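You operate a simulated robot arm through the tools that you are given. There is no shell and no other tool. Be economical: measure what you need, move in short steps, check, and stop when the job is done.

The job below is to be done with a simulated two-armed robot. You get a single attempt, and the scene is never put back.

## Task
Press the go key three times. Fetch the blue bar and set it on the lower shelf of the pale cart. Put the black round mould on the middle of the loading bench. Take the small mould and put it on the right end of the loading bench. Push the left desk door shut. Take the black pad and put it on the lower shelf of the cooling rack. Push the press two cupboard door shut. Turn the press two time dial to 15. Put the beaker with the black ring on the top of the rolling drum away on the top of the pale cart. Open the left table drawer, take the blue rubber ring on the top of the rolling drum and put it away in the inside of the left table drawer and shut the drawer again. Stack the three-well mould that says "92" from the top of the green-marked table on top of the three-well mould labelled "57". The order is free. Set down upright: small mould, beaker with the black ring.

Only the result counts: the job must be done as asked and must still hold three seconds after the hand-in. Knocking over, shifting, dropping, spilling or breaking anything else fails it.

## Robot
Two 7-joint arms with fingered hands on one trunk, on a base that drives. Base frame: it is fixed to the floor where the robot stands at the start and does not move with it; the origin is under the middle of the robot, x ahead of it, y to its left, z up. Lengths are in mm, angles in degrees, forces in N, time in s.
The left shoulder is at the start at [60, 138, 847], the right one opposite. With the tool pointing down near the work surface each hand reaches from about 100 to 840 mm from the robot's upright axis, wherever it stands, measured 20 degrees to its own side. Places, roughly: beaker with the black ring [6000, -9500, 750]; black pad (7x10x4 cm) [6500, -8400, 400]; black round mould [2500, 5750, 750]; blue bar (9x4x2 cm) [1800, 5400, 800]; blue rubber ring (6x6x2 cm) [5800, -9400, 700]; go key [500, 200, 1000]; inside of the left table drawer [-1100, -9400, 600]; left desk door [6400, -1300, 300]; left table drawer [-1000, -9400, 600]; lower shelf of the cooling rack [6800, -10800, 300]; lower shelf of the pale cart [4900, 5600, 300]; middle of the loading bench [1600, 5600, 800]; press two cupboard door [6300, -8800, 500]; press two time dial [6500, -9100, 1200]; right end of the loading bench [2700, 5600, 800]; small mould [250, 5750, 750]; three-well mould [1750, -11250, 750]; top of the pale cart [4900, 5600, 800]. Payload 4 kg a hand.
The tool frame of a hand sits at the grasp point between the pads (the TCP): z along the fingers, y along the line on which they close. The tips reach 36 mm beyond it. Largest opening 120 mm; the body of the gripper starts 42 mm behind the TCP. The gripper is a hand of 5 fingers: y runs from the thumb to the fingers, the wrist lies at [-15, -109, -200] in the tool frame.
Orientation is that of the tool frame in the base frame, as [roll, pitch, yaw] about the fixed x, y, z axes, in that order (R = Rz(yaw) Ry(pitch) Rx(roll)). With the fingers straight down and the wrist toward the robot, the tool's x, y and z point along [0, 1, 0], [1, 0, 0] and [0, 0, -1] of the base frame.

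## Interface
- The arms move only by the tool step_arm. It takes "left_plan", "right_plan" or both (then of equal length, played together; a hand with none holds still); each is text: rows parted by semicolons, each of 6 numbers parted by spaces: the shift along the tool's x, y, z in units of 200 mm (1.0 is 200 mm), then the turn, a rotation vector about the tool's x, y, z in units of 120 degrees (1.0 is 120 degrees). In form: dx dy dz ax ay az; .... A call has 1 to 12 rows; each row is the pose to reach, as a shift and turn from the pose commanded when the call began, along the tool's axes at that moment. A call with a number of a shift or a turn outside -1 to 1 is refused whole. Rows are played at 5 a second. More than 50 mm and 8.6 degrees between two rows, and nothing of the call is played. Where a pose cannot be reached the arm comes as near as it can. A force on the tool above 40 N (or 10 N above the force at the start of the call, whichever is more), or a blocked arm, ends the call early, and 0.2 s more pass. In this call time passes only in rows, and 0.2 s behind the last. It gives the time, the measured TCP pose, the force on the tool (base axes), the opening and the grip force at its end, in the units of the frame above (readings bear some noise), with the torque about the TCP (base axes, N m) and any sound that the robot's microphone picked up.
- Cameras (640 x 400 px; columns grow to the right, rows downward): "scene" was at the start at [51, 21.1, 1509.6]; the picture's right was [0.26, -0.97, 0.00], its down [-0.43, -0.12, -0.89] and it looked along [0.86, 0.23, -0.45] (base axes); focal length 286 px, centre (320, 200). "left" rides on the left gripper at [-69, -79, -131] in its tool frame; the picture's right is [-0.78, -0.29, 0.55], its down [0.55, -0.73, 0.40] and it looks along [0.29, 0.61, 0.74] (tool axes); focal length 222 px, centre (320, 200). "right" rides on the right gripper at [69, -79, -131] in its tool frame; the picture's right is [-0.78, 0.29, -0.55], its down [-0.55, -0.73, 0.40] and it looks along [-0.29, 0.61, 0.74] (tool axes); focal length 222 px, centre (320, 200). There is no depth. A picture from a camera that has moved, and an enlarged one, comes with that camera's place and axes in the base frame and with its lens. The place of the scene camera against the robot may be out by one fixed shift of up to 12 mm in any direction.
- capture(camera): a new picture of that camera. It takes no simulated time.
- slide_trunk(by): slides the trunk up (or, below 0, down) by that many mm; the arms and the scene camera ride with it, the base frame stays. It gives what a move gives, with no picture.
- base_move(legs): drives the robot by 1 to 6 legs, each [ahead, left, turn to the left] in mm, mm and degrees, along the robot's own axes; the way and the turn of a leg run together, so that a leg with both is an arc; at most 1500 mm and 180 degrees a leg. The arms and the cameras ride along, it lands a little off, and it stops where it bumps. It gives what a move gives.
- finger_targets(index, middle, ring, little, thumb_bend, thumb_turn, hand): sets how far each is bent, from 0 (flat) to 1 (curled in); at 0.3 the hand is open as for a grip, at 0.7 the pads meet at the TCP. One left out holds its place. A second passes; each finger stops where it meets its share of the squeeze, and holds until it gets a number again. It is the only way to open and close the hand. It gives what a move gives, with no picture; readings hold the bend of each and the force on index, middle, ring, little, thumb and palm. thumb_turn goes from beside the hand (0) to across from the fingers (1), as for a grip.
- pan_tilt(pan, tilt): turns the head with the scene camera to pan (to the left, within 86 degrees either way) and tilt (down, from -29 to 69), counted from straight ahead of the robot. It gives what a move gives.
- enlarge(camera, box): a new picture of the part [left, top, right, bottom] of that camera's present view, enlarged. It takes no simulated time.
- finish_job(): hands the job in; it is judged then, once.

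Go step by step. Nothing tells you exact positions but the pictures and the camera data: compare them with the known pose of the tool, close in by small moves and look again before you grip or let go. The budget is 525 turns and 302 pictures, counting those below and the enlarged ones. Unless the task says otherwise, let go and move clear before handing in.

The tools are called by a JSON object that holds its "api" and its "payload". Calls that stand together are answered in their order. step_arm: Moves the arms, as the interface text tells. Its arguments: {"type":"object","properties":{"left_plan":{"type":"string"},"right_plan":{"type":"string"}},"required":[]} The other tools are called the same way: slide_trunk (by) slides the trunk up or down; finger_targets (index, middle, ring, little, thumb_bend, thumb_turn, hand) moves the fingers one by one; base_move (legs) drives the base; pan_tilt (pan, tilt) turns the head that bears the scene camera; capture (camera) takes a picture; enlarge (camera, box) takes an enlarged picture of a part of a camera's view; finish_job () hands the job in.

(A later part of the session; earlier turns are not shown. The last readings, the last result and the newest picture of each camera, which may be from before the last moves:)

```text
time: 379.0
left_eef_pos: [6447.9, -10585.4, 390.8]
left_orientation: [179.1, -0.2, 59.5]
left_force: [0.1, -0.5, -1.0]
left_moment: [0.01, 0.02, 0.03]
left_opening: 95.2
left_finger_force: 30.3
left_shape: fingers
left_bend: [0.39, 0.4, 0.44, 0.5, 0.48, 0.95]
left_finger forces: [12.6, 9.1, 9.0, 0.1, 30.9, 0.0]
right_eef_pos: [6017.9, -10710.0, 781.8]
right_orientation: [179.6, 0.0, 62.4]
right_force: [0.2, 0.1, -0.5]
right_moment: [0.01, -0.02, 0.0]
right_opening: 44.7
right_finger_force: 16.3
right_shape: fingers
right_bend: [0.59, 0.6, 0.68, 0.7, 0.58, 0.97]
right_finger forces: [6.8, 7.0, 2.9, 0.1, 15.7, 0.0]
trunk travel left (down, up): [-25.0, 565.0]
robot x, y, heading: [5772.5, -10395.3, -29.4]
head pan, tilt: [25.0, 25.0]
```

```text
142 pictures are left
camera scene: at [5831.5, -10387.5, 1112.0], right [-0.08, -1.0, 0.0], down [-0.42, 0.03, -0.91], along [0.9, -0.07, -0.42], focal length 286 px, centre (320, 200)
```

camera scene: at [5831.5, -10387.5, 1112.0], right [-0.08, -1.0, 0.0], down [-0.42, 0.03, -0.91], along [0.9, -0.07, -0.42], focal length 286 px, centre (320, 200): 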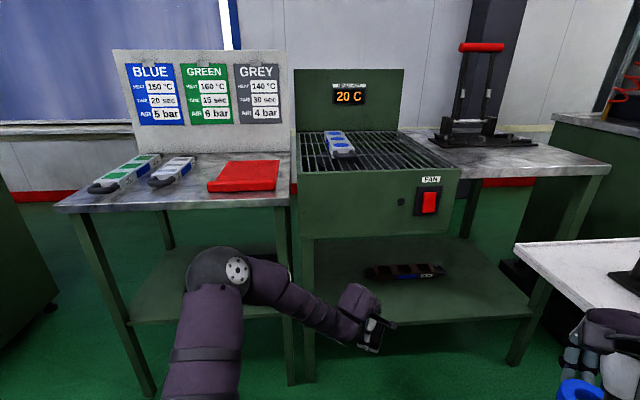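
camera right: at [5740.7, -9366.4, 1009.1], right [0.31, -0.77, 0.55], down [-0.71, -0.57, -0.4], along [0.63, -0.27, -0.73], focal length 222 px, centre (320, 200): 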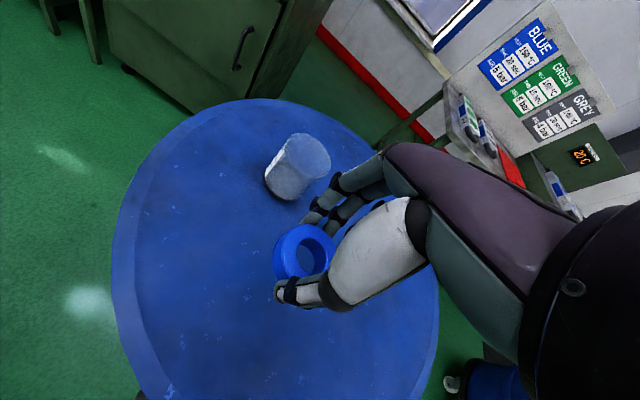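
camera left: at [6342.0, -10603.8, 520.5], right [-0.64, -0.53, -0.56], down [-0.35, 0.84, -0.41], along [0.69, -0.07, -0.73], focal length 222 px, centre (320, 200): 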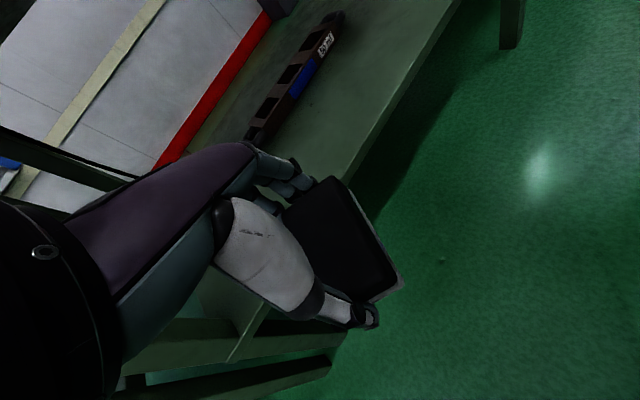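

I continue in: 172 mm toward +x.

{"api": "base_move", "payload": {"legs": [[150, 86, 0]]}}

{"api": "capture", "payload": {"camera": "left"}}

{"api": "capture", "payload": {"camera": "scene"}}

```text
time: 380.5
left_eef_pos: [6618.3, -10587.1, 389.7]
left_orientation: [179.2, -0.1, 59.2]
left_force: [-0.1, 0.7, -0.6]
left_moment: [0.04, -0.02, -0.03]
left_opening: 95.4
left_finger_force: 31.0
left_shape: fingers
left_bend: [0.39, 0.4, 0.44, 0.5, 0.48, 0.95]
left_finger forces: [12.7, 9.1, 9.1, 0.1, 31.1, 0.0]
right_eef_pos: [6190.0, -10711.2, 781.0]
right_orientation: [179.5, 0.0, 62.2]
right_force: [1.0, 0.4, -0.5]
right_moment: [0.0, 0.01, 0.01]
right_opening: 44.7
right_finger_force: 16.3
right_shape: fingers
right_bend: [0.59, 0.6, 0.68, 0.7, 0.58, 0.97]
right_finger forces: [6.7, 6.9, 2.7, 0.0, 15.6, 0.1]
trunk travel left (down, up): [-25.0, 565.0]
robot x, y, heading: [5944.7, -10390.1, -29.8]
head pan, tilt: [25.0, 25.0]
```

```text
141 pictures are left
camera left: at [6512.8, -10604.8, 520.5], right [-0.64, -0.53, -0.56], down [-0.34, 0.85, -0.41], along [0.68, -0.07, -0.73], focal length 222 px, centre (320, 200)
```

left: 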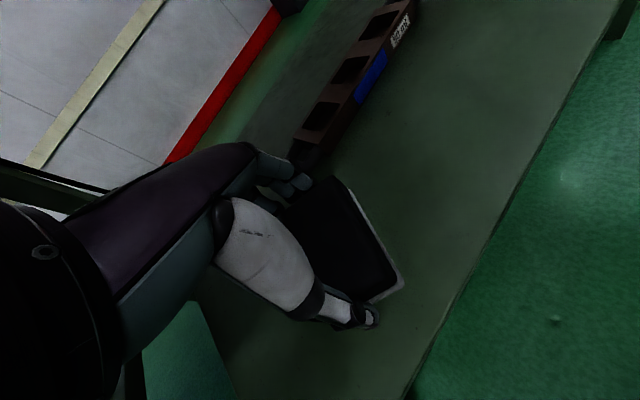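

```text
140 pictures are left
camera scene: at [6003.2, -10386.7, 1112.0], right [-0.08, -1.0, 0.0], down [-0.42, 0.04, -0.91], along [0.9, -0.08, -0.42], focal length 286 px, centre (320, 200)
```

scene: 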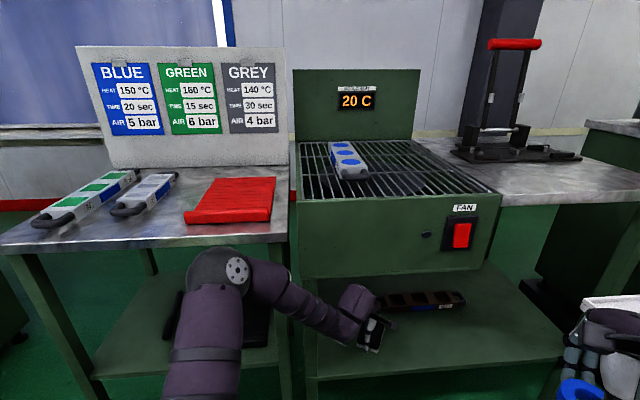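

The pad is over the shelf. I lower until contact and release.

{"api": "step_arm", "payload": {"left_plan": "0 0 0.1 0 0 0; 0 0 0.2 0 0 0; 0 0 0.24 0 0 0; 0 0 0.27 0 0 0; 0 0 0.3 0 0 0; 0 0 0.32 0 0 0; 0 0 0.34 0 0 0; 0 0 0.36 0 0 0"}}

{"api": "capture", "payload": {"camera": "left"}}

```text
time: 381.6
left_eef_pos: [6621.5, -10589.1, 342.9]
left_orientation: [178.2, -0.3, 59.1]
left_force: [-8.6, 6.9, 19.3]
left_moment: [-0.07, -0.62, 0.11]
left_opening: 96.3
left_finger_force: 35.2
left_shape: fingers
left_bend: [0.39, 0.4, 0.44, 0.5, 0.46, 0.95]
left_finger forces: [11.1, 8.7, 10.3, 0.0, 40.0, 0.0]
right_eef_pos: [6187.6, -10709.3, 781.8]
right_orientation: [179.6, 0.0, 62.3]
right_force: [1.0, 0.6, 0.0]
right_moment: [0.0, -0.04, 0.04]
right_opening: 44.6
right_finger_force: 15.3
right_shape: fingers
right_bend: [0.59, 0.6, 0.68, 0.7, 0.58, 0.97]
right_finger forces: [6.8, 7.0, 2.7, 0.0, 15.7, 0.0]
trunk travel left (down, up): [-25.0, 565.0]
robot x, y, heading: [5945.4, -10393.3, -29.5]
head pan, tilt: [25.0, 25.0]
stopped in row 5 (left hand): the force on the tool passed its limit at 46 N (the readings are from after the stop); the commanded pose is now the measured one
```

```text
139 pictures are left
camera left: at [6514.2, -10606.4, 471.6], right [-0.64, -0.53, -0.56], down [-0.34, 0.84, -0.42], along [0.69, -0.08, -0.72], focal length 222 px, centre (320, 200)
```

left: 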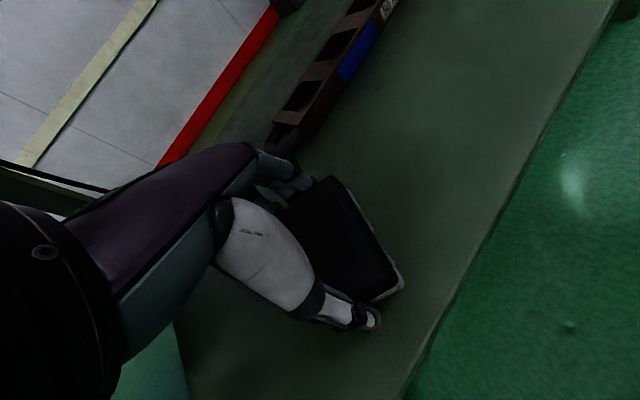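

Contact. Release, lift 50 mm and back out.

{"api": "finger_targets", "payload": {"hand": "left", "index": 0.3, "middle": 0.3, "ring": 0.3, "little": 0.3, "thumb_bend": 0.3}}

{"api": "step_arm", "payload": {"left_plan": "0 0 -0.1 0.005 0 0; 0 0 -0.2 0.007 0 0; 0 0 -0.28 0.007 0 0"}}

{"api": "base_move", "payload": {"legs": [[-300, -172, 0]]}}

{"api": "capture", "payload": {"camera": "left"}}

{"api": "capture", "payload": {"camera": "scene"}}

```text
time: 382.6
left_eef_pos: [6620.9, -10589.8, 339.1]
left_orientation: [178.5, -0.2, 59.1]
left_force: [0.0, 1.2, 0.3]
left_moment: [0.0, 0.01, -0.01]
left_opening: 119.4
left_finger_force: 0.1
left_shape: fingers
left_bend: [0.3, 0.3, 0.3, 0.3, 0.3, 0.94]
left_finger forces: [0.1, 0.1, 0.0, 0.0, 0.0, 0.0]
right_eef_pos: [6187.8, -10710.0, 780.5]
right_orientation: [179.5, -0.1, 62.2]
right_force: [-0.4, -0.2, -0.6]
right_moment: [0.0, 0.0, 0.0]
right_opening: 44.7
right_finger_force: 15.5
right_shape: fingers
right_bend: [0.59, 0.6, 0.68, 0.7, 0.58, 0.97]
right_finger forces: [6.8, 7.1, 2.6, 0.1, 15.6, 0.1]
trunk travel left (down, up): [-25.0, 565.0]
robot x, y, heading: [5947.8, -10387.3, -29.5]
head pan, tilt: [25.0, 25.0]
```

```text
time: 383.4
left_eef_pos: [6620.4, -10587.6, 394.4]
left_orientation: [179.3, -0.2, 59.2]
left_force: [0.4, -0.4, -0.2]
left_moment: [0.01, 0.04, -0.01]
left_opening: 119.4
left_finger_force: 0.1
left_shape: fingers
left_bend: [0.3, 0.3, 0.3, 0.3, 0.3, 0.94]
left_finger forces: [0.0, 0.0, 0.0, 0.0, 0.0, 0.0]
right_eef_pos: [6188.4, -10709.9, 780.1]
right_orientation: [179.6, 0.0, 62.2]
right_force: [0.0, -0.1, -0.5]
right_moment: [0.03, -0.02, 0.02]
right_opening: 44.5
right_finger_force: 16.3
right_shape: fingers
right_bend: [0.59, 0.6, 0.68, 0.7, 0.58, 0.97]
right_finger forces: [6.8, 7.0, 2.7, 0.0, 15.7, 0.0]
trunk travel left (down, up): [-25.0, 565.0]
robot x, y, heading: [5944.3, -10389.5, -29.8]
head pan, tilt: [25.0, 25.0]
```

```text
time: 385.6
left_eef_pos: [6277.5, -10585.2, 394.6]
left_orientation: [179.5, -0.2, 59.5]
left_force: [-0.6, -0.5, -0.3]
left_moment: [-0.02, 0.02, -0.04]
left_opening: 119.4
left_finger_force: 0.0
left_shape: fingers
left_bend: [0.3, 0.3, 0.3, 0.3, 0.3, 0.94]
left_finger forces: [0.1, 0.1, 0.0, 0.0, 0.0, 0.1]
right_eef_pos: [5845.7, -10709.5, 780.6]
right_orientation: [179.6, 0.0, 62.5]
right_force: [0.5, 0.9, 0.5]
right_moment: [-0.01, -0.02, -0.01]
right_opening: 44.6
right_finger_force: 16.0
right_shape: fingers
right_bend: [0.59, 0.6, 0.68, 0.7, 0.58, 0.97]
right_finger forces: [6.7, 7.0, 2.7, 0.0, 15.7, 0.0]
trunk travel left (down, up): [-25.0, 565.0]
robot x, y, heading: [5599.8, -10393.1, -29.1]
head pan, tilt: [25.0, 25.0]
```

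```text
138 pictures are left
camera left: at [6172.3, -10604.3, 525.6], right [-0.64, -0.53, -0.55], down [-0.35, 0.85, -0.4], along [0.68, -0.07, -0.73], focal length 222 px, centre (320, 200)
```

left: 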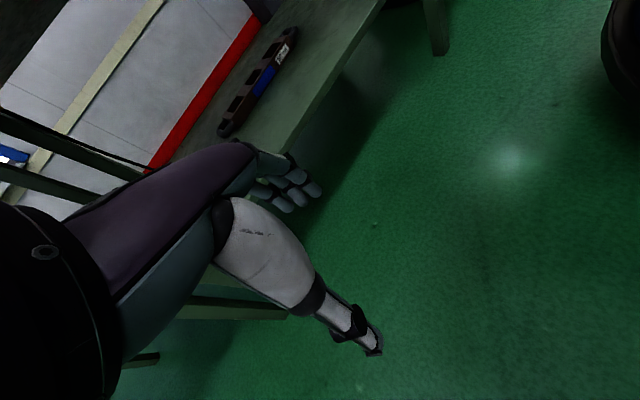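

```text
137 pictures are left
camera scene: at [5659.0, -10387.2, 1112.0], right [-0.08, -1.0, 0.0], down [-0.42, 0.03, -0.91], along [0.9, -0.07, -0.42], focal length 286 px, centre (320, 200)
```

scene: 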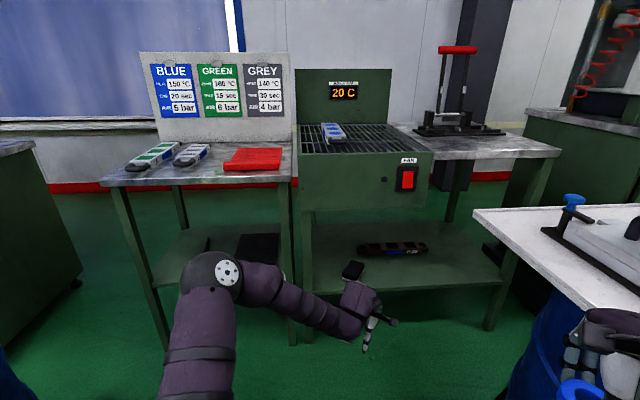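

The pad rests on the rack's lower shelf. I back out to the aisle, raise the trunk, and turn west to see the other tables.

{"api": "base_move", "payload": {"legs": [[-600, -345, 0]]}}

{"api": "slide_trunk", "payload": {"by": 400}}

{"api": "base_move", "payload": {"legs": [[0, 0, -130]]}}

{"api": "pan_tilt", "payload": {"pan": 0, "tilt": 12}}

{"api": "capture", "payload": {"camera": "scene"}}

```text
time: 389.4
left_eef_pos: [5587.1, -10586.3, 394.8]
left_orientation: [179.4, -0.2, 59.8]
left_force: [-1.2, -1.0, -0.9]
left_moment: [-0.03, 0.03, -0.03]
left_opening: 119.2
left_finger_force: 0.0
left_shape: fingers
left_bend: [0.3, 0.3, 0.3, 0.3, 0.3, 0.94]
left_finger forces: [0.1, 0.1, 0.0, 0.0, 0.0, 0.0]
right_eef_pos: [5155.9, -10713.3, 780.4]
right_orientation: [179.5, 0.0, 63.0]
right_force: [-0.1, 1.2, -0.4]
right_moment: [0.01, -0.01, 0.04]
right_opening: 44.7
right_finger_force: 16.0
right_shape: fingers
right_bend: [0.59, 0.6, 0.68, 0.7, 0.58, 0.97]
right_finger forces: [6.8, 7.0, 2.6, 0.0, 15.6, 0.0]
trunk travel left (down, up): [-25.0, 565.0]
robot x, y, heading: [4904.3, -10391.5, -29.1]
head pan, tilt: [25.0, 25.0]
```

```text
time: 393.3
left_eef_pos: [5587.9, -10585.5, 794.4]
left_orientation: [179.4, -0.2, 59.8]
left_force: [-0.2, 1.0, 0.1]
left_moment: [-0.01, 0.0, -0.01]
left_opening: 119.4
left_finger_force: 0.1
left_shape: fingers
left_bend: [0.3, 0.3, 0.3, 0.3, 0.3, 0.94]
left_finger forces: [0.0, 0.1, 0.1, 0.0, 0.0, 0.0]
right_eef_pos: [5155.8, -10713.3, 1180.9]
right_orientation: [179.6, 0.0, 63.0]
right_force: [-0.5, -0.8, -0.7]
right_moment: [0.01, 0.01, 0.03]
right_opening: 44.6
right_finger_force: 16.4
right_shape: fingers
right_bend: [0.59, 0.6, 0.68, 0.7, 0.58, 0.97]
right_finger forces: [6.9, 7.1, 2.7, 0.0, 15.7, 0.0]
trunk travel left (down, up): [-425.0, 165.0]
robot x, y, heading: [4909.5, -10398.4, -29.0]
head pan, tilt: [25.0, 25.0]
```

```text
time: 399.0
left_eef_pos: [4342.6, -10813.6, 795.2]
left_orientation: [179.4, -0.2, -68.2]
left_force: [-0.4, -1.2, 0.3]
left_moment: [0.02, 0.0, 0.0]
left_opening: 119.5
left_finger_force: 0.1
left_shape: fingers
left_bend: [0.3, 0.3, 0.3, 0.3, 0.3, 0.94]
left_finger forces: [0.1, 0.1, 0.0, 0.1, 0.0, 0.0]
right_eef_pos: [4507.4, -10397.8, 1181.3]
right_orientation: [179.6, 0.0, -65.1]
right_force: [-0.5, -0.1, -0.3]
right_moment: [0.0, 0.0, -0.02]
right_opening: 44.1
right_finger_force: 15.6
right_shape: fingers
right_bend: [0.59, 0.6, 0.68, 0.7, 0.58, 0.97]
right_finger forces: [6.7, 6.8, 2.8, 0.1, 15.2, 0.0]
trunk travel left (down, up): [-425.0, 165.0]
robot x, y, heading: [4906.7, -10395.7, -157.0]
head pan, tilt: [25.0, 25.0]
```

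```text
time: 399.9
left_eef_pos: [4341.0, -10813.1, 794.5]
left_orientation: [179.4, -0.2, -68.2]
left_force: [-1.0, -0.7, 0.1]
left_moment: [0.0, -0.01, 0.01]
left_opening: 119.1
left_finger_force: 0.1
left_shape: fingers
left_bend: [0.3, 0.3, 0.3, 0.3, 0.3, 0.94]
left_finger forces: [0.1, 0.0, 0.1, 0.0, 0.0, 0.0]
right_eef_pos: [4507.8, -10397.4, 1180.4]
right_orientation: [179.6, 0.0, -65.1]
right_force: [0.2, -0.4, -0.6]
right_moment: [-0.02, -0.01, -0.02]
right_opening: 44.2
right_finger_force: 16.0
right_shape: fingers
right_bend: [0.59, 0.6, 0.68, 0.7, 0.58, 0.97]
right_finger forces: [6.7, 6.7, 2.9, 0.0, 15.2, 0.1]
trunk travel left (down, up): [-425.0, 165.0]
robot x, y, heading: [4910.1, -10397.6, -157.0]
head pan, tilt: [0.0, 12.0]
```

```text
136 pictures are left
camera scene: at [4842.7, -10424.2, 1533.0], right [-0.39, 0.92, 0.0], down [0.19, 0.08, -0.98], along [-0.9, -0.38, -0.21], focal length 286 px, centre (320, 200)
```

scene: 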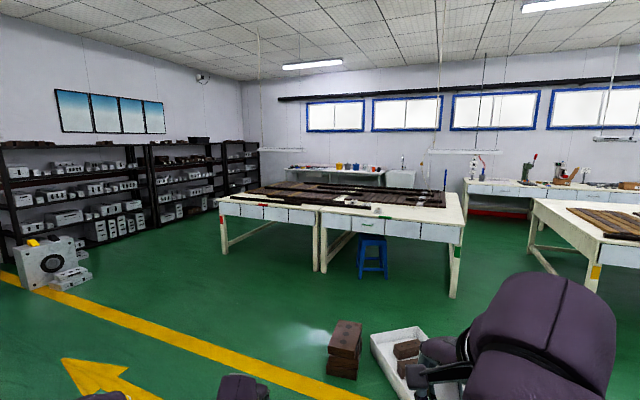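

{"api": "enlarge", "payload": {"camera": "scene", "box": [200, 130, 480, 310]}}

{"api": "enlarge", "payload": {"camera": "scene", "box": [420, 100, 640, 300]}}

```text
2.22 times, centred on (340, 220) of scene
camera zoom: at [4842.7, -10424.2, 1533.0], right [-0.39, 0.92, 0.0], down [0.19, 0.08, -0.98], along [-0.9, -0.38, -0.21], focal length 635 px, centre (276, 156)
```

zoom: 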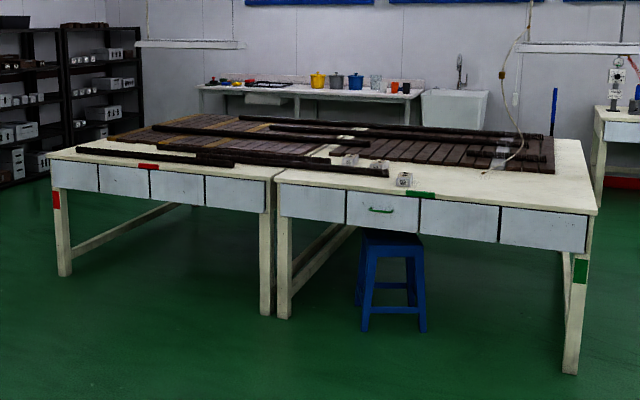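

```text
2.00 times, centred on (530, 200) of scene
camera zoom: at [4842.7, -10424.2, 1533.0], right [-0.39, 0.92, 0.0], down [0.19, 0.08, -0.98], along [-0.9, -0.38, -0.21], focal length 571 px, centre (-100, 200)
```

zoom: 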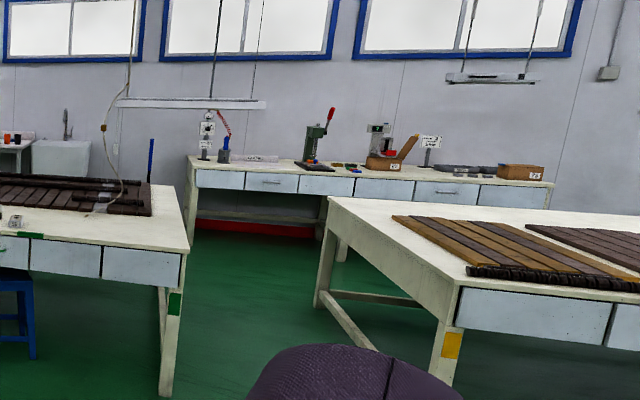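

The green-marked table's east edge is at x≈2010, y −11620…−10180, with grey moulds near y≈−11250. I raise the left hand, then drive around the floor bricks.

{"api": "step_arm", "payload": {"left_plan": "0 -0.1 -0.2 0 0 0; 0 -0.2 -0.4 0 0 0; 0 -0.4 -0.55 0 0 0; 0 -0.6 -0.7 0 0 0; 0 -0.8 -0.85 0 0 0; 0 -1 -1 0 0 0"}}

{"api": "base_move", "payload": {"legs": [[0, 0, -23], [0, 1050, 0], [1000, 0, 0], [1050, 0, 0]]}}

{"api": "pan_tilt", "payload": {"pan": 0, "tilt": 35}}

{"api": "capture", "payload": {"camera": "scene"}}

```text
time: 401.3
left_eef_pos: [4530.2, -10738.9, 993.9]
left_orientation: [179.3, -0.3, -68.3]
left_force: [0.2, 0.2, 0.4]
left_moment: [-0.02, 0.04, -0.01]
left_opening: 119.2
left_finger_force: 0.1
left_shape: fingers
left_bend: [0.3, 0.3, 0.3, 0.3, 0.3, 0.94]
left_finger forces: [0.0, 0.0, 0.0, 0.1, 0.1, 0.1]
right_eef_pos: [4508.4, -10396.2, 1181.9]
right_orientation: [179.7, 0.0, -65.2]
right_force: [0.2, 1.0, -0.6]
right_moment: [0.01, 0.0, -0.02]
right_opening: 44.2
right_finger_force: 15.9
right_shape: fingers
right_bend: [0.59, 0.6, 0.68, 0.7, 0.58, 0.97]
right_finger forces: [6.8, 6.8, 2.8, 0.1, 15.2, 0.0]
trunk travel left (down, up): [-425.0, 165.0]
robot x, y, heading: [4909.4, -10397.8, -157.1]
head pan, tilt: [0.0, 12.0]
```

```text
time: 417.7
left_eef_pos: [2371.5, -11632.9, 994.1]
left_orientation: [179.4, -0.1, -90.3]
left_force: [-0.3, 0.7, -0.1]
left_moment: [0.04, 0.0, -0.02]
left_opening: 119.4
left_finger_force: 0.1
left_shape: fingers
left_bend: [0.3, 0.3, 0.3, 0.3, 0.3, 0.94]
left_finger forces: [0.0, 0.0, 0.0, 0.0, 0.1, 0.0]
right_eef_pos: [2479.7, -11308.3, 1180.1]
right_orientation: [179.6, 0.1, -87.2]
right_force: [0.1, 0.1, -1.1]
right_moment: [0.01, -0.01, -0.01]
right_opening: 44.4
right_finger_force: 15.6
right_shape: fingers
right_bend: [0.59, 0.6, 0.68, 0.7, 0.58, 0.97]
right_finger forces: [6.7, 6.8, 2.7, 0.0, 15.0, 0.0]
trunk travel left (down, up): [-425.0, 165.0]
robot x, y, heading: [2851.2, -11460.6, -179.2]
head pan, tilt: [0.0, 12.0]
```

```text
time: 418.6
left_eef_pos: [2372.6, -11632.6, 993.1]
left_orientation: [179.4, -0.2, -90.2]
left_force: [0.3, 0.2, -0.6]
left_moment: [0.02, 0.01, 0.01]
left_opening: 119.4
left_finger_force: 0.0
left_shape: fingers
left_bend: [0.3, 0.3, 0.3, 0.3, 0.3, 0.94]
left_finger forces: [0.1, 0.1, 0.0, 0.0, 0.1, 0.0]
right_eef_pos: [2481.0, -11307.7, 1181.0]
right_orientation: [179.6, -0.1, -87.2]
right_force: [0.4, 0.3, 0.2]
right_moment: [0.0, 0.0, 0.01]
right_opening: 44.4
right_finger_force: 15.8
right_shape: fingers
right_bend: [0.59, 0.6, 0.68, 0.7, 0.58, 0.97]
right_finger forces: [6.7, 6.8, 2.7, 0.1, 15.1, 0.0]
trunk travel left (down, up): [-425.0, 165.0]
robot x, y, heading: [2858.2, -11457.3, -179.4]
head pan, tilt: [0.0, 35.0]
```

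```text
133 pictures are left
camera scene: at [2787.0, -11462.3, 1496.3], right [-0.01, 1.0, 0.0], down [0.57, 0.01, -0.82], along [-0.82, -0.01, -0.57], focal length 286 px, centre (320, 200)
```

scene: 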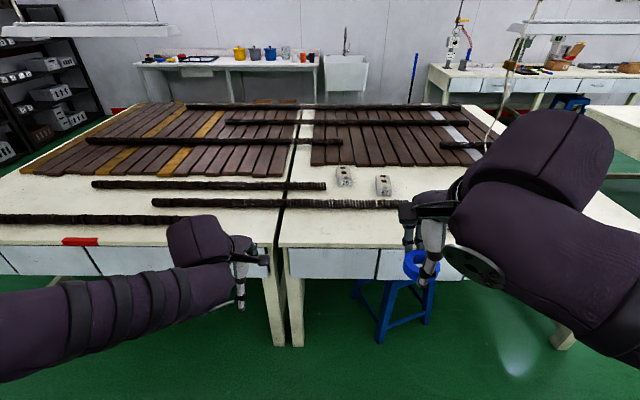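

{"api": "enlarge", "payload": {"camera": "scene", "box": [300, 140, 460, 240]}}

{"api": "capture", "payload": {"camera": "right"}}

```text
4.00 times, centred on (380, 190) of scene
camera zoom: at [2787.0, -11462.3, 1496.3], right [-0.01, 1.0, 0.0], down [0.57, 0.01, -0.82], along [-0.82, -0.01, -0.57], focal length 1143 px, centre (80, 240)
```

zoom: 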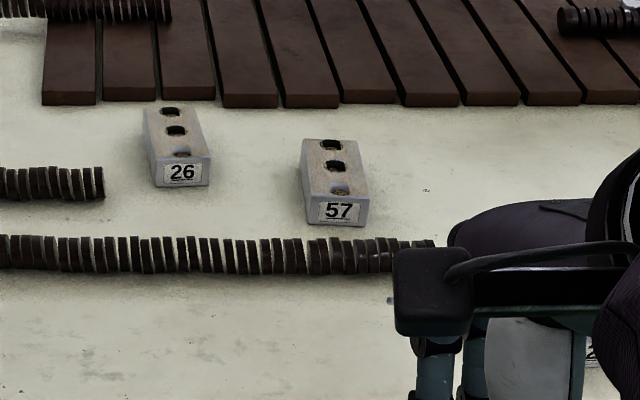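

```text
131 pictures are left
camera right: at [2564.8, -11373.3, 1311.7], right [-0.33, 0.77, 0.55], down [0.7, 0.58, -0.4], along [-0.63, 0.26, -0.73], focal length 222 px, centre (320, 200)
```

right: 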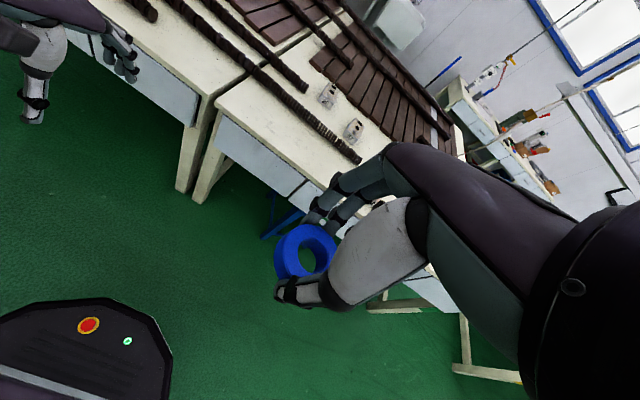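

I see "26" and "57"; "92" is likely behind my right hand. I move that hand aside.

{"api": "step_arm", "payload": {"right_plan": "-0.2 -0.1 0 0 0 0; -0.4 -0.2 0 0 0 0; -0.6 -0.2 0 0 0 0; -0.8 -0.2 0 0 0 0; -1 -0.2 0 0 0 0"}}

{"api": "capture", "payload": {"camera": "scene"}}

{"api": "enlarge", "payload": {"camera": "scene", "box": [300, 140, 500, 265]}}

```text
time: 419.8
left_eef_pos: [2372.8, -11632.2, 993.4]
left_orientation: [179.4, -0.3, -90.3]
left_force: [0.1, -0.4, 0.4]
left_moment: [0.0, 0.03, -0.04]
left_opening: 119.6
left_finger_force: 0.1
left_shape: fingers
left_bend: [0.3, 0.3, 0.3, 0.3, 0.3, 0.94]
left_finger forces: [0.0, 0.1, 0.0, 0.0, 0.0, 0.1]
right_eef_pos: [2509.6, -11106.5, 1179.4]
right_orientation: [179.6, 0.0, -87.1]
right_force: [0.6, 0.4, -1.2]
right_moment: [-0.03, 0.01, 0.0]
right_opening: 43.8
right_finger_force: 16.0
right_shape: fingers
right_bend: [0.59, 0.6, 0.68, 0.7, 0.58, 0.97]
right_finger forces: [6.7, 6.9, 2.8, 0.0, 14.9, 0.1]
trunk travel left (down, up): [-425.0, 165.0]
robot x, y, heading: [2857.0, -11462.6, -178.9]
head pan, tilt: [0.0, 35.0]
```

```text
130 pictures are left
camera scene: at [2787.0, -11462.0, 1496.2], right [-0.01, 1.0, 0.0], down [0.57, 0.01, -0.82], along [-0.82, -0.01, -0.57], focal length 286 px, centre (320, 200)
```

scene: 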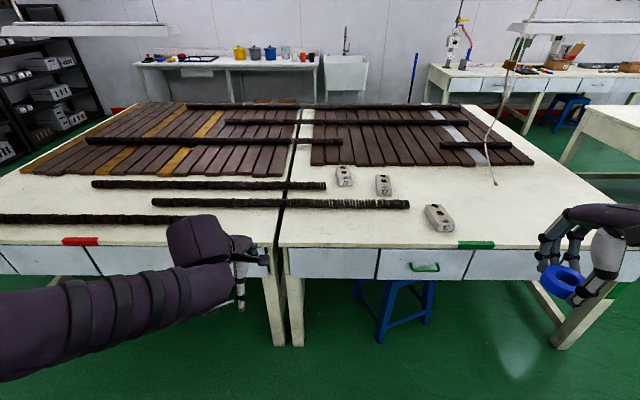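

```text
3.20 times, centred on (400, 202) of scene
camera zoom: at [2787.0, -11462.0, 1496.2], right [-0.01, 1.0, 0.0], down [0.57, 0.01, -0.82], along [-0.82, -0.01, -0.57], focal length 914 px, centre (64, 192)
```

zoom: 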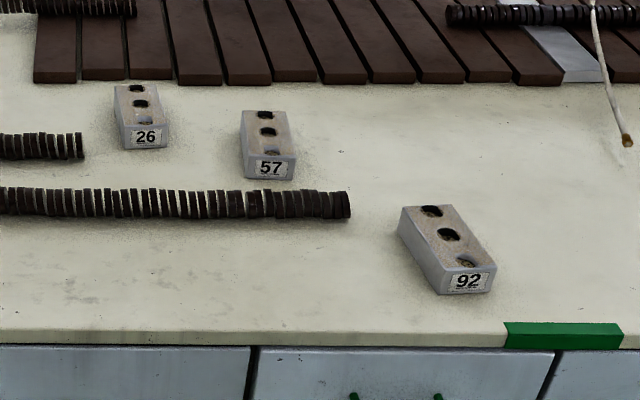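

"92" is at about [1870, -10990] and "57" at about [1623, -11174], both with long axes nearly along x. I'll rotate the left hand ~85° so it closes across their width, and drive into position.

{"api": "base_move", "payload": {"legs": [[0, -485, -1], [340, 0, 0]]}}

{"api": "step_arm", "payload": {"left_plan": "0 0 0 0 0 0.07; 0 0 0 0 0 0.14; 0 0 0 0 0 0.21; 0 0 0 0 0 0.28; 0 0 0 0 0 0.35; 0 0 0 0 0 0.42; 0 0 0 0 0 0.49; 0 0 0 0 0 0.56; 0 0 0 0 0 0.63; 0 0 0 0 0 0.7"}}

{"api": "capture", "payload": {"camera": "scene"}}

{"api": "capture", "payload": {"camera": "left"}}

```text
time: 421.3
left_eef_pos: [2358.5, -11497.7, 994.9]
left_orientation: [179.3, -0.2, -89.3]
left_force: [0.2, -0.5, 0.4]
left_moment: [0.07, -0.02, 0.01]
left_opening: 119.6
left_finger_force: 0.0
left_shape: fingers
left_bend: [0.3, 0.3, 0.3, 0.3, 0.3, 0.94]
left_finger forces: [0.1, 0.0, 0.0, 0.0, 0.0, 0.0]
right_eef_pos: [2485.6, -10968.1, 1180.5]
right_orientation: [179.6, 0.0, -86.2]
right_force: [0.4, -0.1, -0.1]
right_moment: [0.06, -0.04, 0.02]
right_opening: 44.0
right_finger_force: 16.1
right_shape: fingers
right_bend: [0.59, 0.6, 0.68, 0.7, 0.58, 0.97]
right_finger forces: [6.8, 6.9, 2.9, 0.0, 15.2, 0.0]
trunk travel left (down, up): [-425.0, 165.0]
robot x, y, heading: [2837.9, -11311.7, -177.8]
head pan, tilt: [0.0, 35.0]
stopped in leg 1: the robot was blocked; the commanded pose is now the measured one
```

```text
time: 423.5
left_eef_pos: [2360.3, -11496.9, 994.3]
left_orientation: [-179.8, -0.8, -173.4]
left_force: [0.2, 0.2, 0.1]
left_moment: [-0.01, -0.01, 0.0]
left_opening: 119.6
left_finger_force: 0.0
left_shape: fingers
left_bend: [0.3, 0.3, 0.3, 0.3, 0.3, 0.94]
left_finger forces: [0.0, 0.1, 0.0, 0.0, 0.1, 0.0]
right_eef_pos: [2487.3, -10966.4, 1181.5]
right_orientation: [179.4, -0.1, -86.3]
right_force: [-0.6, -0.3, -0.1]
right_moment: [-0.01, 0.0, 0.0]
right_opening: 43.7
right_finger_force: 16.1
right_shape: fingers
right_bend: [0.59, 0.6, 0.68, 0.7, 0.58, 0.97]
right_finger forces: [6.8, 6.9, 3.0, 0.0, 15.3, 0.0]
trunk travel left (down, up): [-425.0, 165.0]
robot x, y, heading: [2839.2, -11314.7, -177.7]
head pan, tilt: [0.0, 35.0]
```

```text
128 pictures are left
camera scene: at [2771.2, -11318.1, 1496.2], right [-0.03, 1.0, 0.0], down [0.57, 0.02, -0.82], along [-0.82, -0.03, -0.57], focal length 286 px, centre (320, 200)
```

scene: 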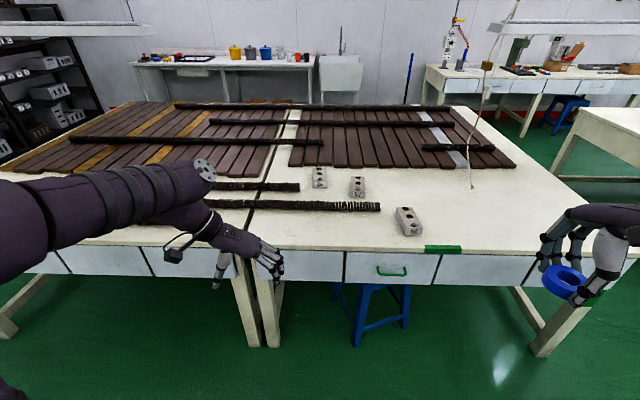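

```text
127 pictures are left
camera left: at [2439.9, -11565.9, 1125.5], right [0.81, -0.2, -0.56], down [-0.47, -0.79, -0.39], along [-0.36, 0.57, -0.73], focal length 222 px, centre (320, 200)
```

left: 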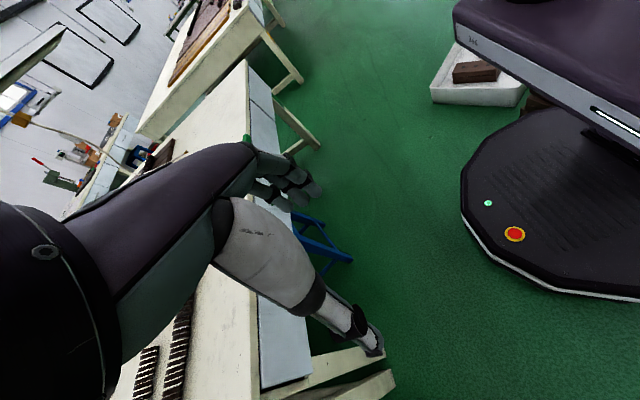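

The base was blocked, probably by the bricks on the floor. I look that way before moving.

{"api": "pan_tilt", "payload": {"pan": -86, "tilt": 50}}

{"api": "capture", "payload": {"camera": "scene"}}

```text
time: 425.1
left_eef_pos: [2360.8, -11495.8, 993.9]
left_orientation: [-179.8, -0.8, -173.3]
left_force: [0.4, 0.4, -0.4]
left_moment: [-0.02, 0.0, 0.02]
left_opening: 119.5
left_finger_force: 0.1
left_shape: fingers
left_bend: [0.3, 0.3, 0.3, 0.3, 0.3, 0.94]
left_finger forces: [0.1, 0.0, 0.1, 0.0, 0.1, 0.0]
right_eef_pos: [2488.9, -10967.4, 1180.8]
right_orientation: [179.3, -0.2, -86.2]
right_force: [-0.3, 0.3, -0.7]
right_moment: [0.0, -0.02, 0.02]
right_opening: 43.9
right_finger_force: 16.2
right_shape: fingers
right_bend: [0.59, 0.6, 0.68, 0.7, 0.58, 0.97]
right_finger forces: [6.8, 6.8, 3.0, 0.0, 15.3, 0.0]
trunk travel left (down, up): [-425.0, 165.0]
robot x, y, heading: [2837.6, -11312.4, -178.1]
head pan, tilt: [-85.9, 50.0]
```

```text
126 pictures are left
camera scene: at [2851.4, -11238.4, 1474.5], right [0.99, 0.11, 0.0], down [0.08, -0.76, -0.64], along [-0.07, 0.64, -0.77], focal length 286 px, centre (320, 200)
```

scene: 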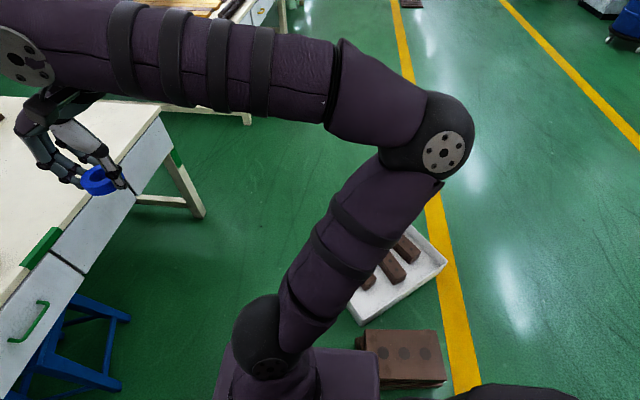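

The bricks look undisturbed; I only touched their corner. I move ahead first, then sideways, staying clear.

{"api": "base_move", "payload": {"legs": [[340, 0, 0], [0, -340, -1.9]]}}

{"api": "pan_tilt", "payload": {"pan": 0, "tilt": 45}}

{"api": "capture", "payload": {"camera": "scene"}}

{"api": "capture", "payload": {"camera": "left"}}

```text
time: 429.2
left_eef_pos: [2009.4, -11152.1, 994.3]
left_orientation: [-179.7, -0.9, -174.8]
left_force: [0.0, -1.2, -0.3]
left_moment: [-0.02, 0.02, -0.02]
left_opening: 119.4
left_finger_force: 0.1
left_shape: fingers
left_bend: [0.3, 0.3, 0.3, 0.3, 0.3, 0.94]
left_finger forces: [0.0, 0.1, 0.0, 0.0, 0.1, 0.0]
right_eef_pos: [2150.7, -10625.1, 1180.8]
right_orientation: [179.4, -0.2, -87.7]
right_force: [-0.3, 0.2, -0.6]
right_moment: [0.02, 0.01, 0.0]
right_opening: 44.0
right_finger_force: 16.6
right_shape: fingers
right_bend: [0.59, 0.6, 0.68, 0.7, 0.58, 0.97]
right_finger forces: [6.9, 7.0, 3.1, 0.0, 15.2, 0.0]
trunk travel left (down, up): [-425.0, 165.0]
robot x, y, heading: [2494.3, -10979.3, -179.3]
head pan, tilt: [-85.9, 50.0]
```

```text
time: 430.8
left_eef_pos: [2009.9, -11153.3, 996.0]
left_orientation: [-179.7, -0.9, -174.8]
left_force: [-0.2, -0.7, 0.1]
left_moment: [0.0, 0.05, -0.01]
left_opening: 119.7
left_finger_force: 0.1
left_shape: fingers
left_bend: [0.3, 0.3, 0.3, 0.3, 0.3, 0.94]
left_finger forces: [0.0, 0.1, 0.1, 0.1, 0.0, 0.0]
right_eef_pos: [2151.0, -10626.9, 1181.9]
right_orientation: [179.4, -0.1, -87.7]
right_force: [-0.5, 0.8, -0.1]
right_moment: [-0.01, -0.01, -0.03]
right_opening: 44.1
right_finger_force: 16.2
right_shape: fingers
right_bend: [0.59, 0.6, 0.68, 0.7, 0.58, 0.97]
right_finger forces: [6.7, 6.8, 3.0, 0.0, 15.2, 0.1]
trunk travel left (down, up): [-425.0, 165.0]
robot x, y, heading: [2489.3, -10980.2, -179.6]
head pan, tilt: [0.0, 45.0]
```

```text
125 pictures are left
camera scene: at [2432.4, -10985.2, 1481.4], right [-0.01, 1.0, 0.0], down [0.71, 0.01, -0.71], along [-0.71, -0.01, -0.71], focal length 286 px, centre (320, 200)
```

scene: 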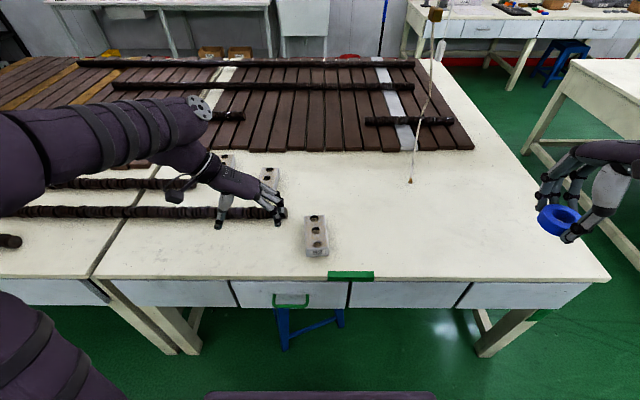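

```text
124 pictures are left
camera left: at [2088.1, -11224.1, 1125.9], right [0.8, -0.22, -0.56], down [-0.49, -0.78, -0.39], along [-0.35, 0.58, -0.73], focal length 222 px, centre (320, 200)
```

left: 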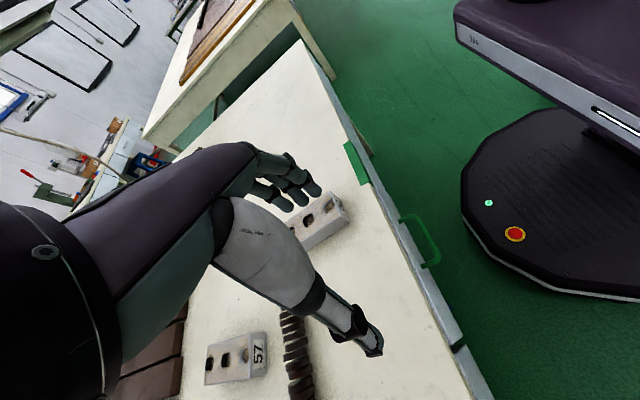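

Both moulds lie nearly along x: "92" mid ≈[1900, -11000], "57" mid ≈[1652, -11179], tops z≈812. I bring the left hand over "92".

{"api": "step_arm", "payload": {"left_plan": "0.1 0.16 0 0 0 0.01; 0.2 0.32 0 0 0 0.02; 0.3 0.49 0 0 0 0.03; 0.4 0.65 0.05 0 0 0.04; 0.479 0.812 0.15 0 0 0.043; 0.479 0.812 0.35 0 0 0.043"}}

{"api": "capture", "payload": {"camera": "left"}}

{"api": "enlarge", "payload": {"camera": "scene", "box": [220, 140, 420, 290]}}

```text
time: 432.2
left_eef_pos: [1896.7, -10999.2, 925.4]
left_orientation: [-179.8, -0.9, -179.9]
left_force: [0.2, 0.6, -0.3]
left_moment: [-0.02, 0.03, -0.03]
left_opening: 119.5
left_finger_force: 0.0
left_shape: fingers
left_bend: [0.3, 0.3, 0.3, 0.3, 0.3, 0.94]
left_finger forces: [0.0, 0.0, 0.0, 0.1, 0.0, 0.1]
right_eef_pos: [2150.0, -10626.2, 1181.8]
right_orientation: [179.5, -0.2, -87.8]
right_force: [0.2, 0.7, 0.5]
right_moment: [0.01, -0.01, 0.0]
right_opening: 44.1
right_finger_force: 16.4
right_shape: fingers
right_bend: [0.59, 0.6, 0.68, 0.7, 0.58, 0.97]
right_finger forces: [6.8, 6.8, 3.0, 0.1, 15.2, 0.1]
trunk travel left (down, up): [-425.0, 165.0]
robot x, y, heading: [2493.3, -10981.8, -179.6]
head pan, tilt: [0.0, 45.0]
```

```text
123 pictures are left
camera left: at [1967.6, -11076.9, 1056.6], right [0.78, -0.29, -0.56], down [-0.55, -0.74, -0.39], along [-0.3, 0.61, -0.73], focal length 222 px, centre (320, 200)
```

left: 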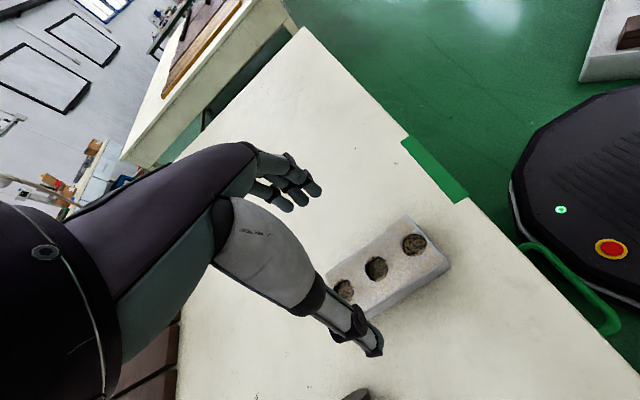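

```text
2.67 times, centred on (320, 215) of scene
camera zoom: at [2431.9, -10985.5, 1481.4], right [-0.01, 1.0, 0.0], down [0.71, 0.01, -0.71], along [-0.71, -0.01, -0.71], focal length 762 px, centre (320, 160)
```

zoom: 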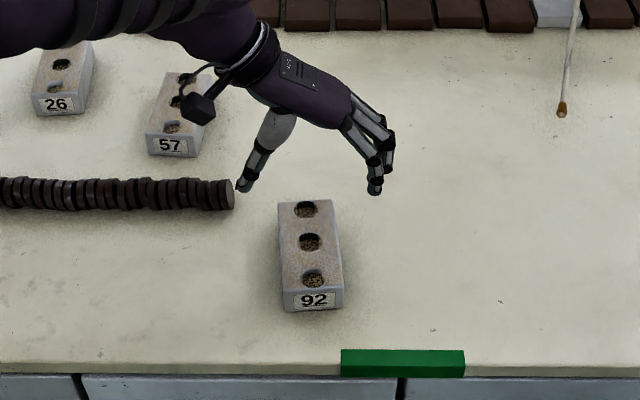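

Aligned; "92" is yawed ~5°. I adjust yaw and descend around it.

{"api": "step_arm", "payload": {"left_plan": "-0.016 0 0.2 0 0 -0.046; -0.016 0 0.4 0 0 -0.046; -0.016 0 0.5 0 0 -0.046"}}

{"api": "capture", "payload": {"camera": "left"}}

{"api": "enlarge", "payload": {"camera": "scene", "box": [220, 140, 420, 290]}}

```text
time: 433.0
left_eef_pos: [1899.8, -10999.3, 826.9]
left_orientation: [-179.8, -0.9, -174.4]
left_force: [0.5, 0.3, -0.4]
left_moment: [0.0, 0.0, -0.01]
left_opening: 119.5
left_finger_force: 0.0
left_shape: fingers
left_bend: [0.3, 0.3, 0.3, 0.3, 0.3, 0.94]
left_finger forces: [0.0, 0.0, 0.0, 0.0, 0.0, 0.0]
right_eef_pos: [2150.5, -10626.6, 1181.1]
right_orientation: [179.4, -0.1, -87.7]
right_force: [0.7, 0.2, -0.8]
right_moment: [-0.04, 0.0, -0.03]
right_opening: 44.2
right_finger_force: 16.5
right_shape: fingers
right_bend: [0.59, 0.6, 0.68, 0.7, 0.58, 0.97]
right_finger forces: [6.7, 6.9, 3.0, 0.1, 15.2, 0.0]
trunk travel left (down, up): [-425.0, 165.0]
robot x, y, heading: [2491.8, -10984.4, -179.3]
head pan, tilt: [0.0, 45.0]
```

```text
121 pictures are left
camera left: at [1977.4, -11070.7, 958.0], right [0.8, -0.22, -0.56], down [-0.48, -0.79, -0.39], along [-0.36, 0.58, -0.73], focal length 222 px, centre (320, 200)
```

left: 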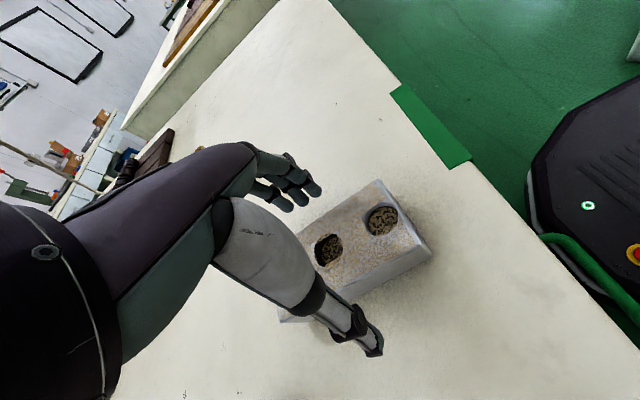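

```text
2.67 times, centred on (320, 215) of scene
camera zoom: at [2432.1, -10985.2, 1481.4], right [-0.01, 1.0, 0.0], down [0.71, 0.01, -0.71], along [-0.71, -0.01, -0.71], focal length 762 px, centre (320, 160)
```

zoom: 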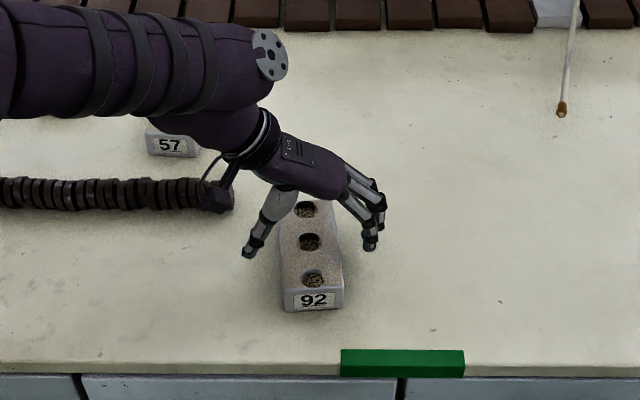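

{"api": "step_arm", "payload": {"left_plan": "0 0 0.03 0 0 0; 0 0 0.06 0 0 0"}}

{"api": "finger_targets", "payload": {"hand": "left", "index": 0.65, "middle": 0.65, "ring": 0.65, "little": 0.65, "thumb_bend": 0.65}}

{"api": "step_arm", "payload": {"left_plan": "0 0 -0.05 0 0 0; 0 0 -0.1 0 0 0; 0 0 -0.15 0 0 0"}}

{"api": "capture", "payload": {"camera": "left"}}

{"api": "enlarge", "payload": {"camera": "scene", "box": [220, 140, 420, 290]}}

```text
time: 433.6
left_eef_pos: [1899.5, -11001.0, 814.7]
left_orientation: [-179.8, -0.9, -174.4]
left_force: [-0.3, -0.6, -0.2]
left_moment: [0.0, 0.01, 0.01]
left_opening: 119.6
left_finger_force: 0.1
left_shape: fingers
left_bend: [0.3, 0.3, 0.3, 0.3, 0.3, 0.94]
left_finger forces: [0.0, 0.0, 0.0, 0.1, 0.0, 0.0]
right_eef_pos: [2151.4, -10626.3, 1180.1]
right_orientation: [179.3, -0.1, -87.8]
right_force: [-0.3, -0.8, -0.5]
right_moment: [-0.02, 0.0, -0.01]
right_opening: 44.2
right_finger_force: 16.1
right_shape: fingers
right_bend: [0.59, 0.6, 0.68, 0.7, 0.58, 0.97]
right_finger forces: [6.8, 6.9, 2.9, 0.2, 15.2, 0.0]
trunk travel left (down, up): [-425.0, 165.0]
robot x, y, heading: [2493.4, -10983.5, -179.4]
head pan, tilt: [0.0, 45.0]
```

```text
time: 434.6
left_eef_pos: [1900.4, -11000.6, 812.9]
left_orientation: [-179.8, -0.9, -174.3]
left_force: [0.5, 1.6, 0.2]
left_moment: [0.16, 0.01, -0.01]
left_opening: 60.8
left_finger_force: 25.2
left_shape: fingers
left_bend: [0.57, 0.59, 0.6, 0.63, 0.51, 0.95]
left_finger forces: [8.8, 7.4, 5.5, 3.8, 24.7, 0.0]
right_eef_pos: [2149.5, -10627.0, 1181.4]
right_orientation: [179.4, -0.2, -87.6]
right_force: [0.4, -0.1, 0.1]
right_moment: [-0.02, -0.03, -0.03]
right_opening: 43.8
right_finger_force: 15.4
right_shape: fingers
right_bend: [0.59, 0.6, 0.68, 0.7, 0.58, 0.97]
right_finger forces: [6.9, 6.9, 2.9, 0.0, 15.2, 0.0]
trunk travel left (down, up): [-425.0, 165.0]
robot x, y, heading: [2494.7, -10983.3, -179.9]
head pan, tilt: [0.0, 45.0]
```

```text
time: 435.4
left_eef_pos: [1899.2, -11000.6, 843.5]
left_orientation: [-179.8, -0.8, -174.4]
left_force: [0.6, 0.9, -6.0]
left_moment: [0.01, -0.01, 0.01]
left_opening: 60.9
left_finger_force: 24.7
left_shape: fingers
left_bend: [0.57, 0.59, 0.6, 0.63, 0.51, 0.95]
left_finger forces: [8.4, 7.0, 5.4, 3.8, 24.7, 0.0]
right_eef_pos: [2151.3, -10627.0, 1182.1]
right_orientation: [179.5, -0.1, -87.7]
right_force: [0.6, 0.2, -0.8]
right_moment: [0.01, 0.01, -0.01]
right_opening: 44.0
right_finger_force: 15.0
right_shape: fingers
right_bend: [0.59, 0.6, 0.68, 0.7, 0.58, 0.97]
right_finger forces: [6.8, 6.9, 3.0, 0.0, 15.2, 0.0]
trunk travel left (down, up): [-425.0, 165.0]
robot x, y, heading: [2488.2, -10981.0, -179.3]
head pan, tilt: [0.0, 45.0]
```

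```text
119 pictures are left
camera left: at [1978.2, -11071.4, 974.5], right [0.8, -0.22, -0.56], down [-0.48, -0.79, -0.39], along [-0.36, 0.58, -0.73], focal length 222 px, centre (320, 200)
```

left: 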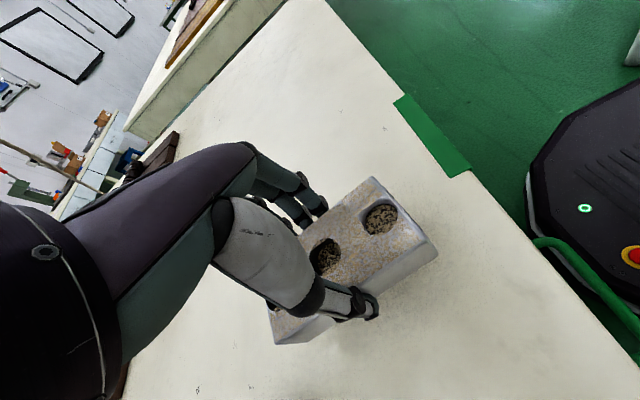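

```text
2.67 times, centred on (320, 215) of scene
camera zoom: at [2432.0, -10985.2, 1481.3], right [-0.01, 1.0, 0.0], down [0.71, 0.01, -0.71], along [-0.71, -0.01, -0.71], focal length 762 px, centre (320, 160)
```

zoom: 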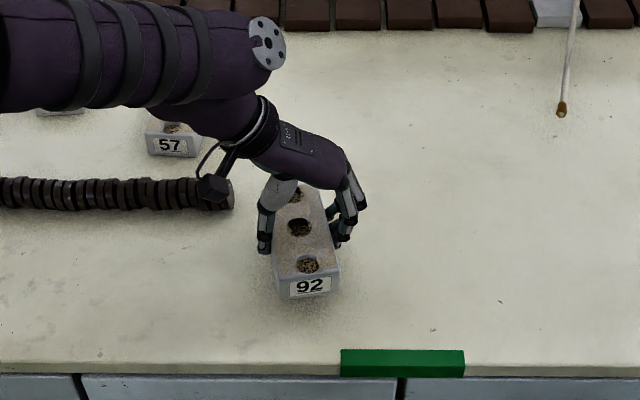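

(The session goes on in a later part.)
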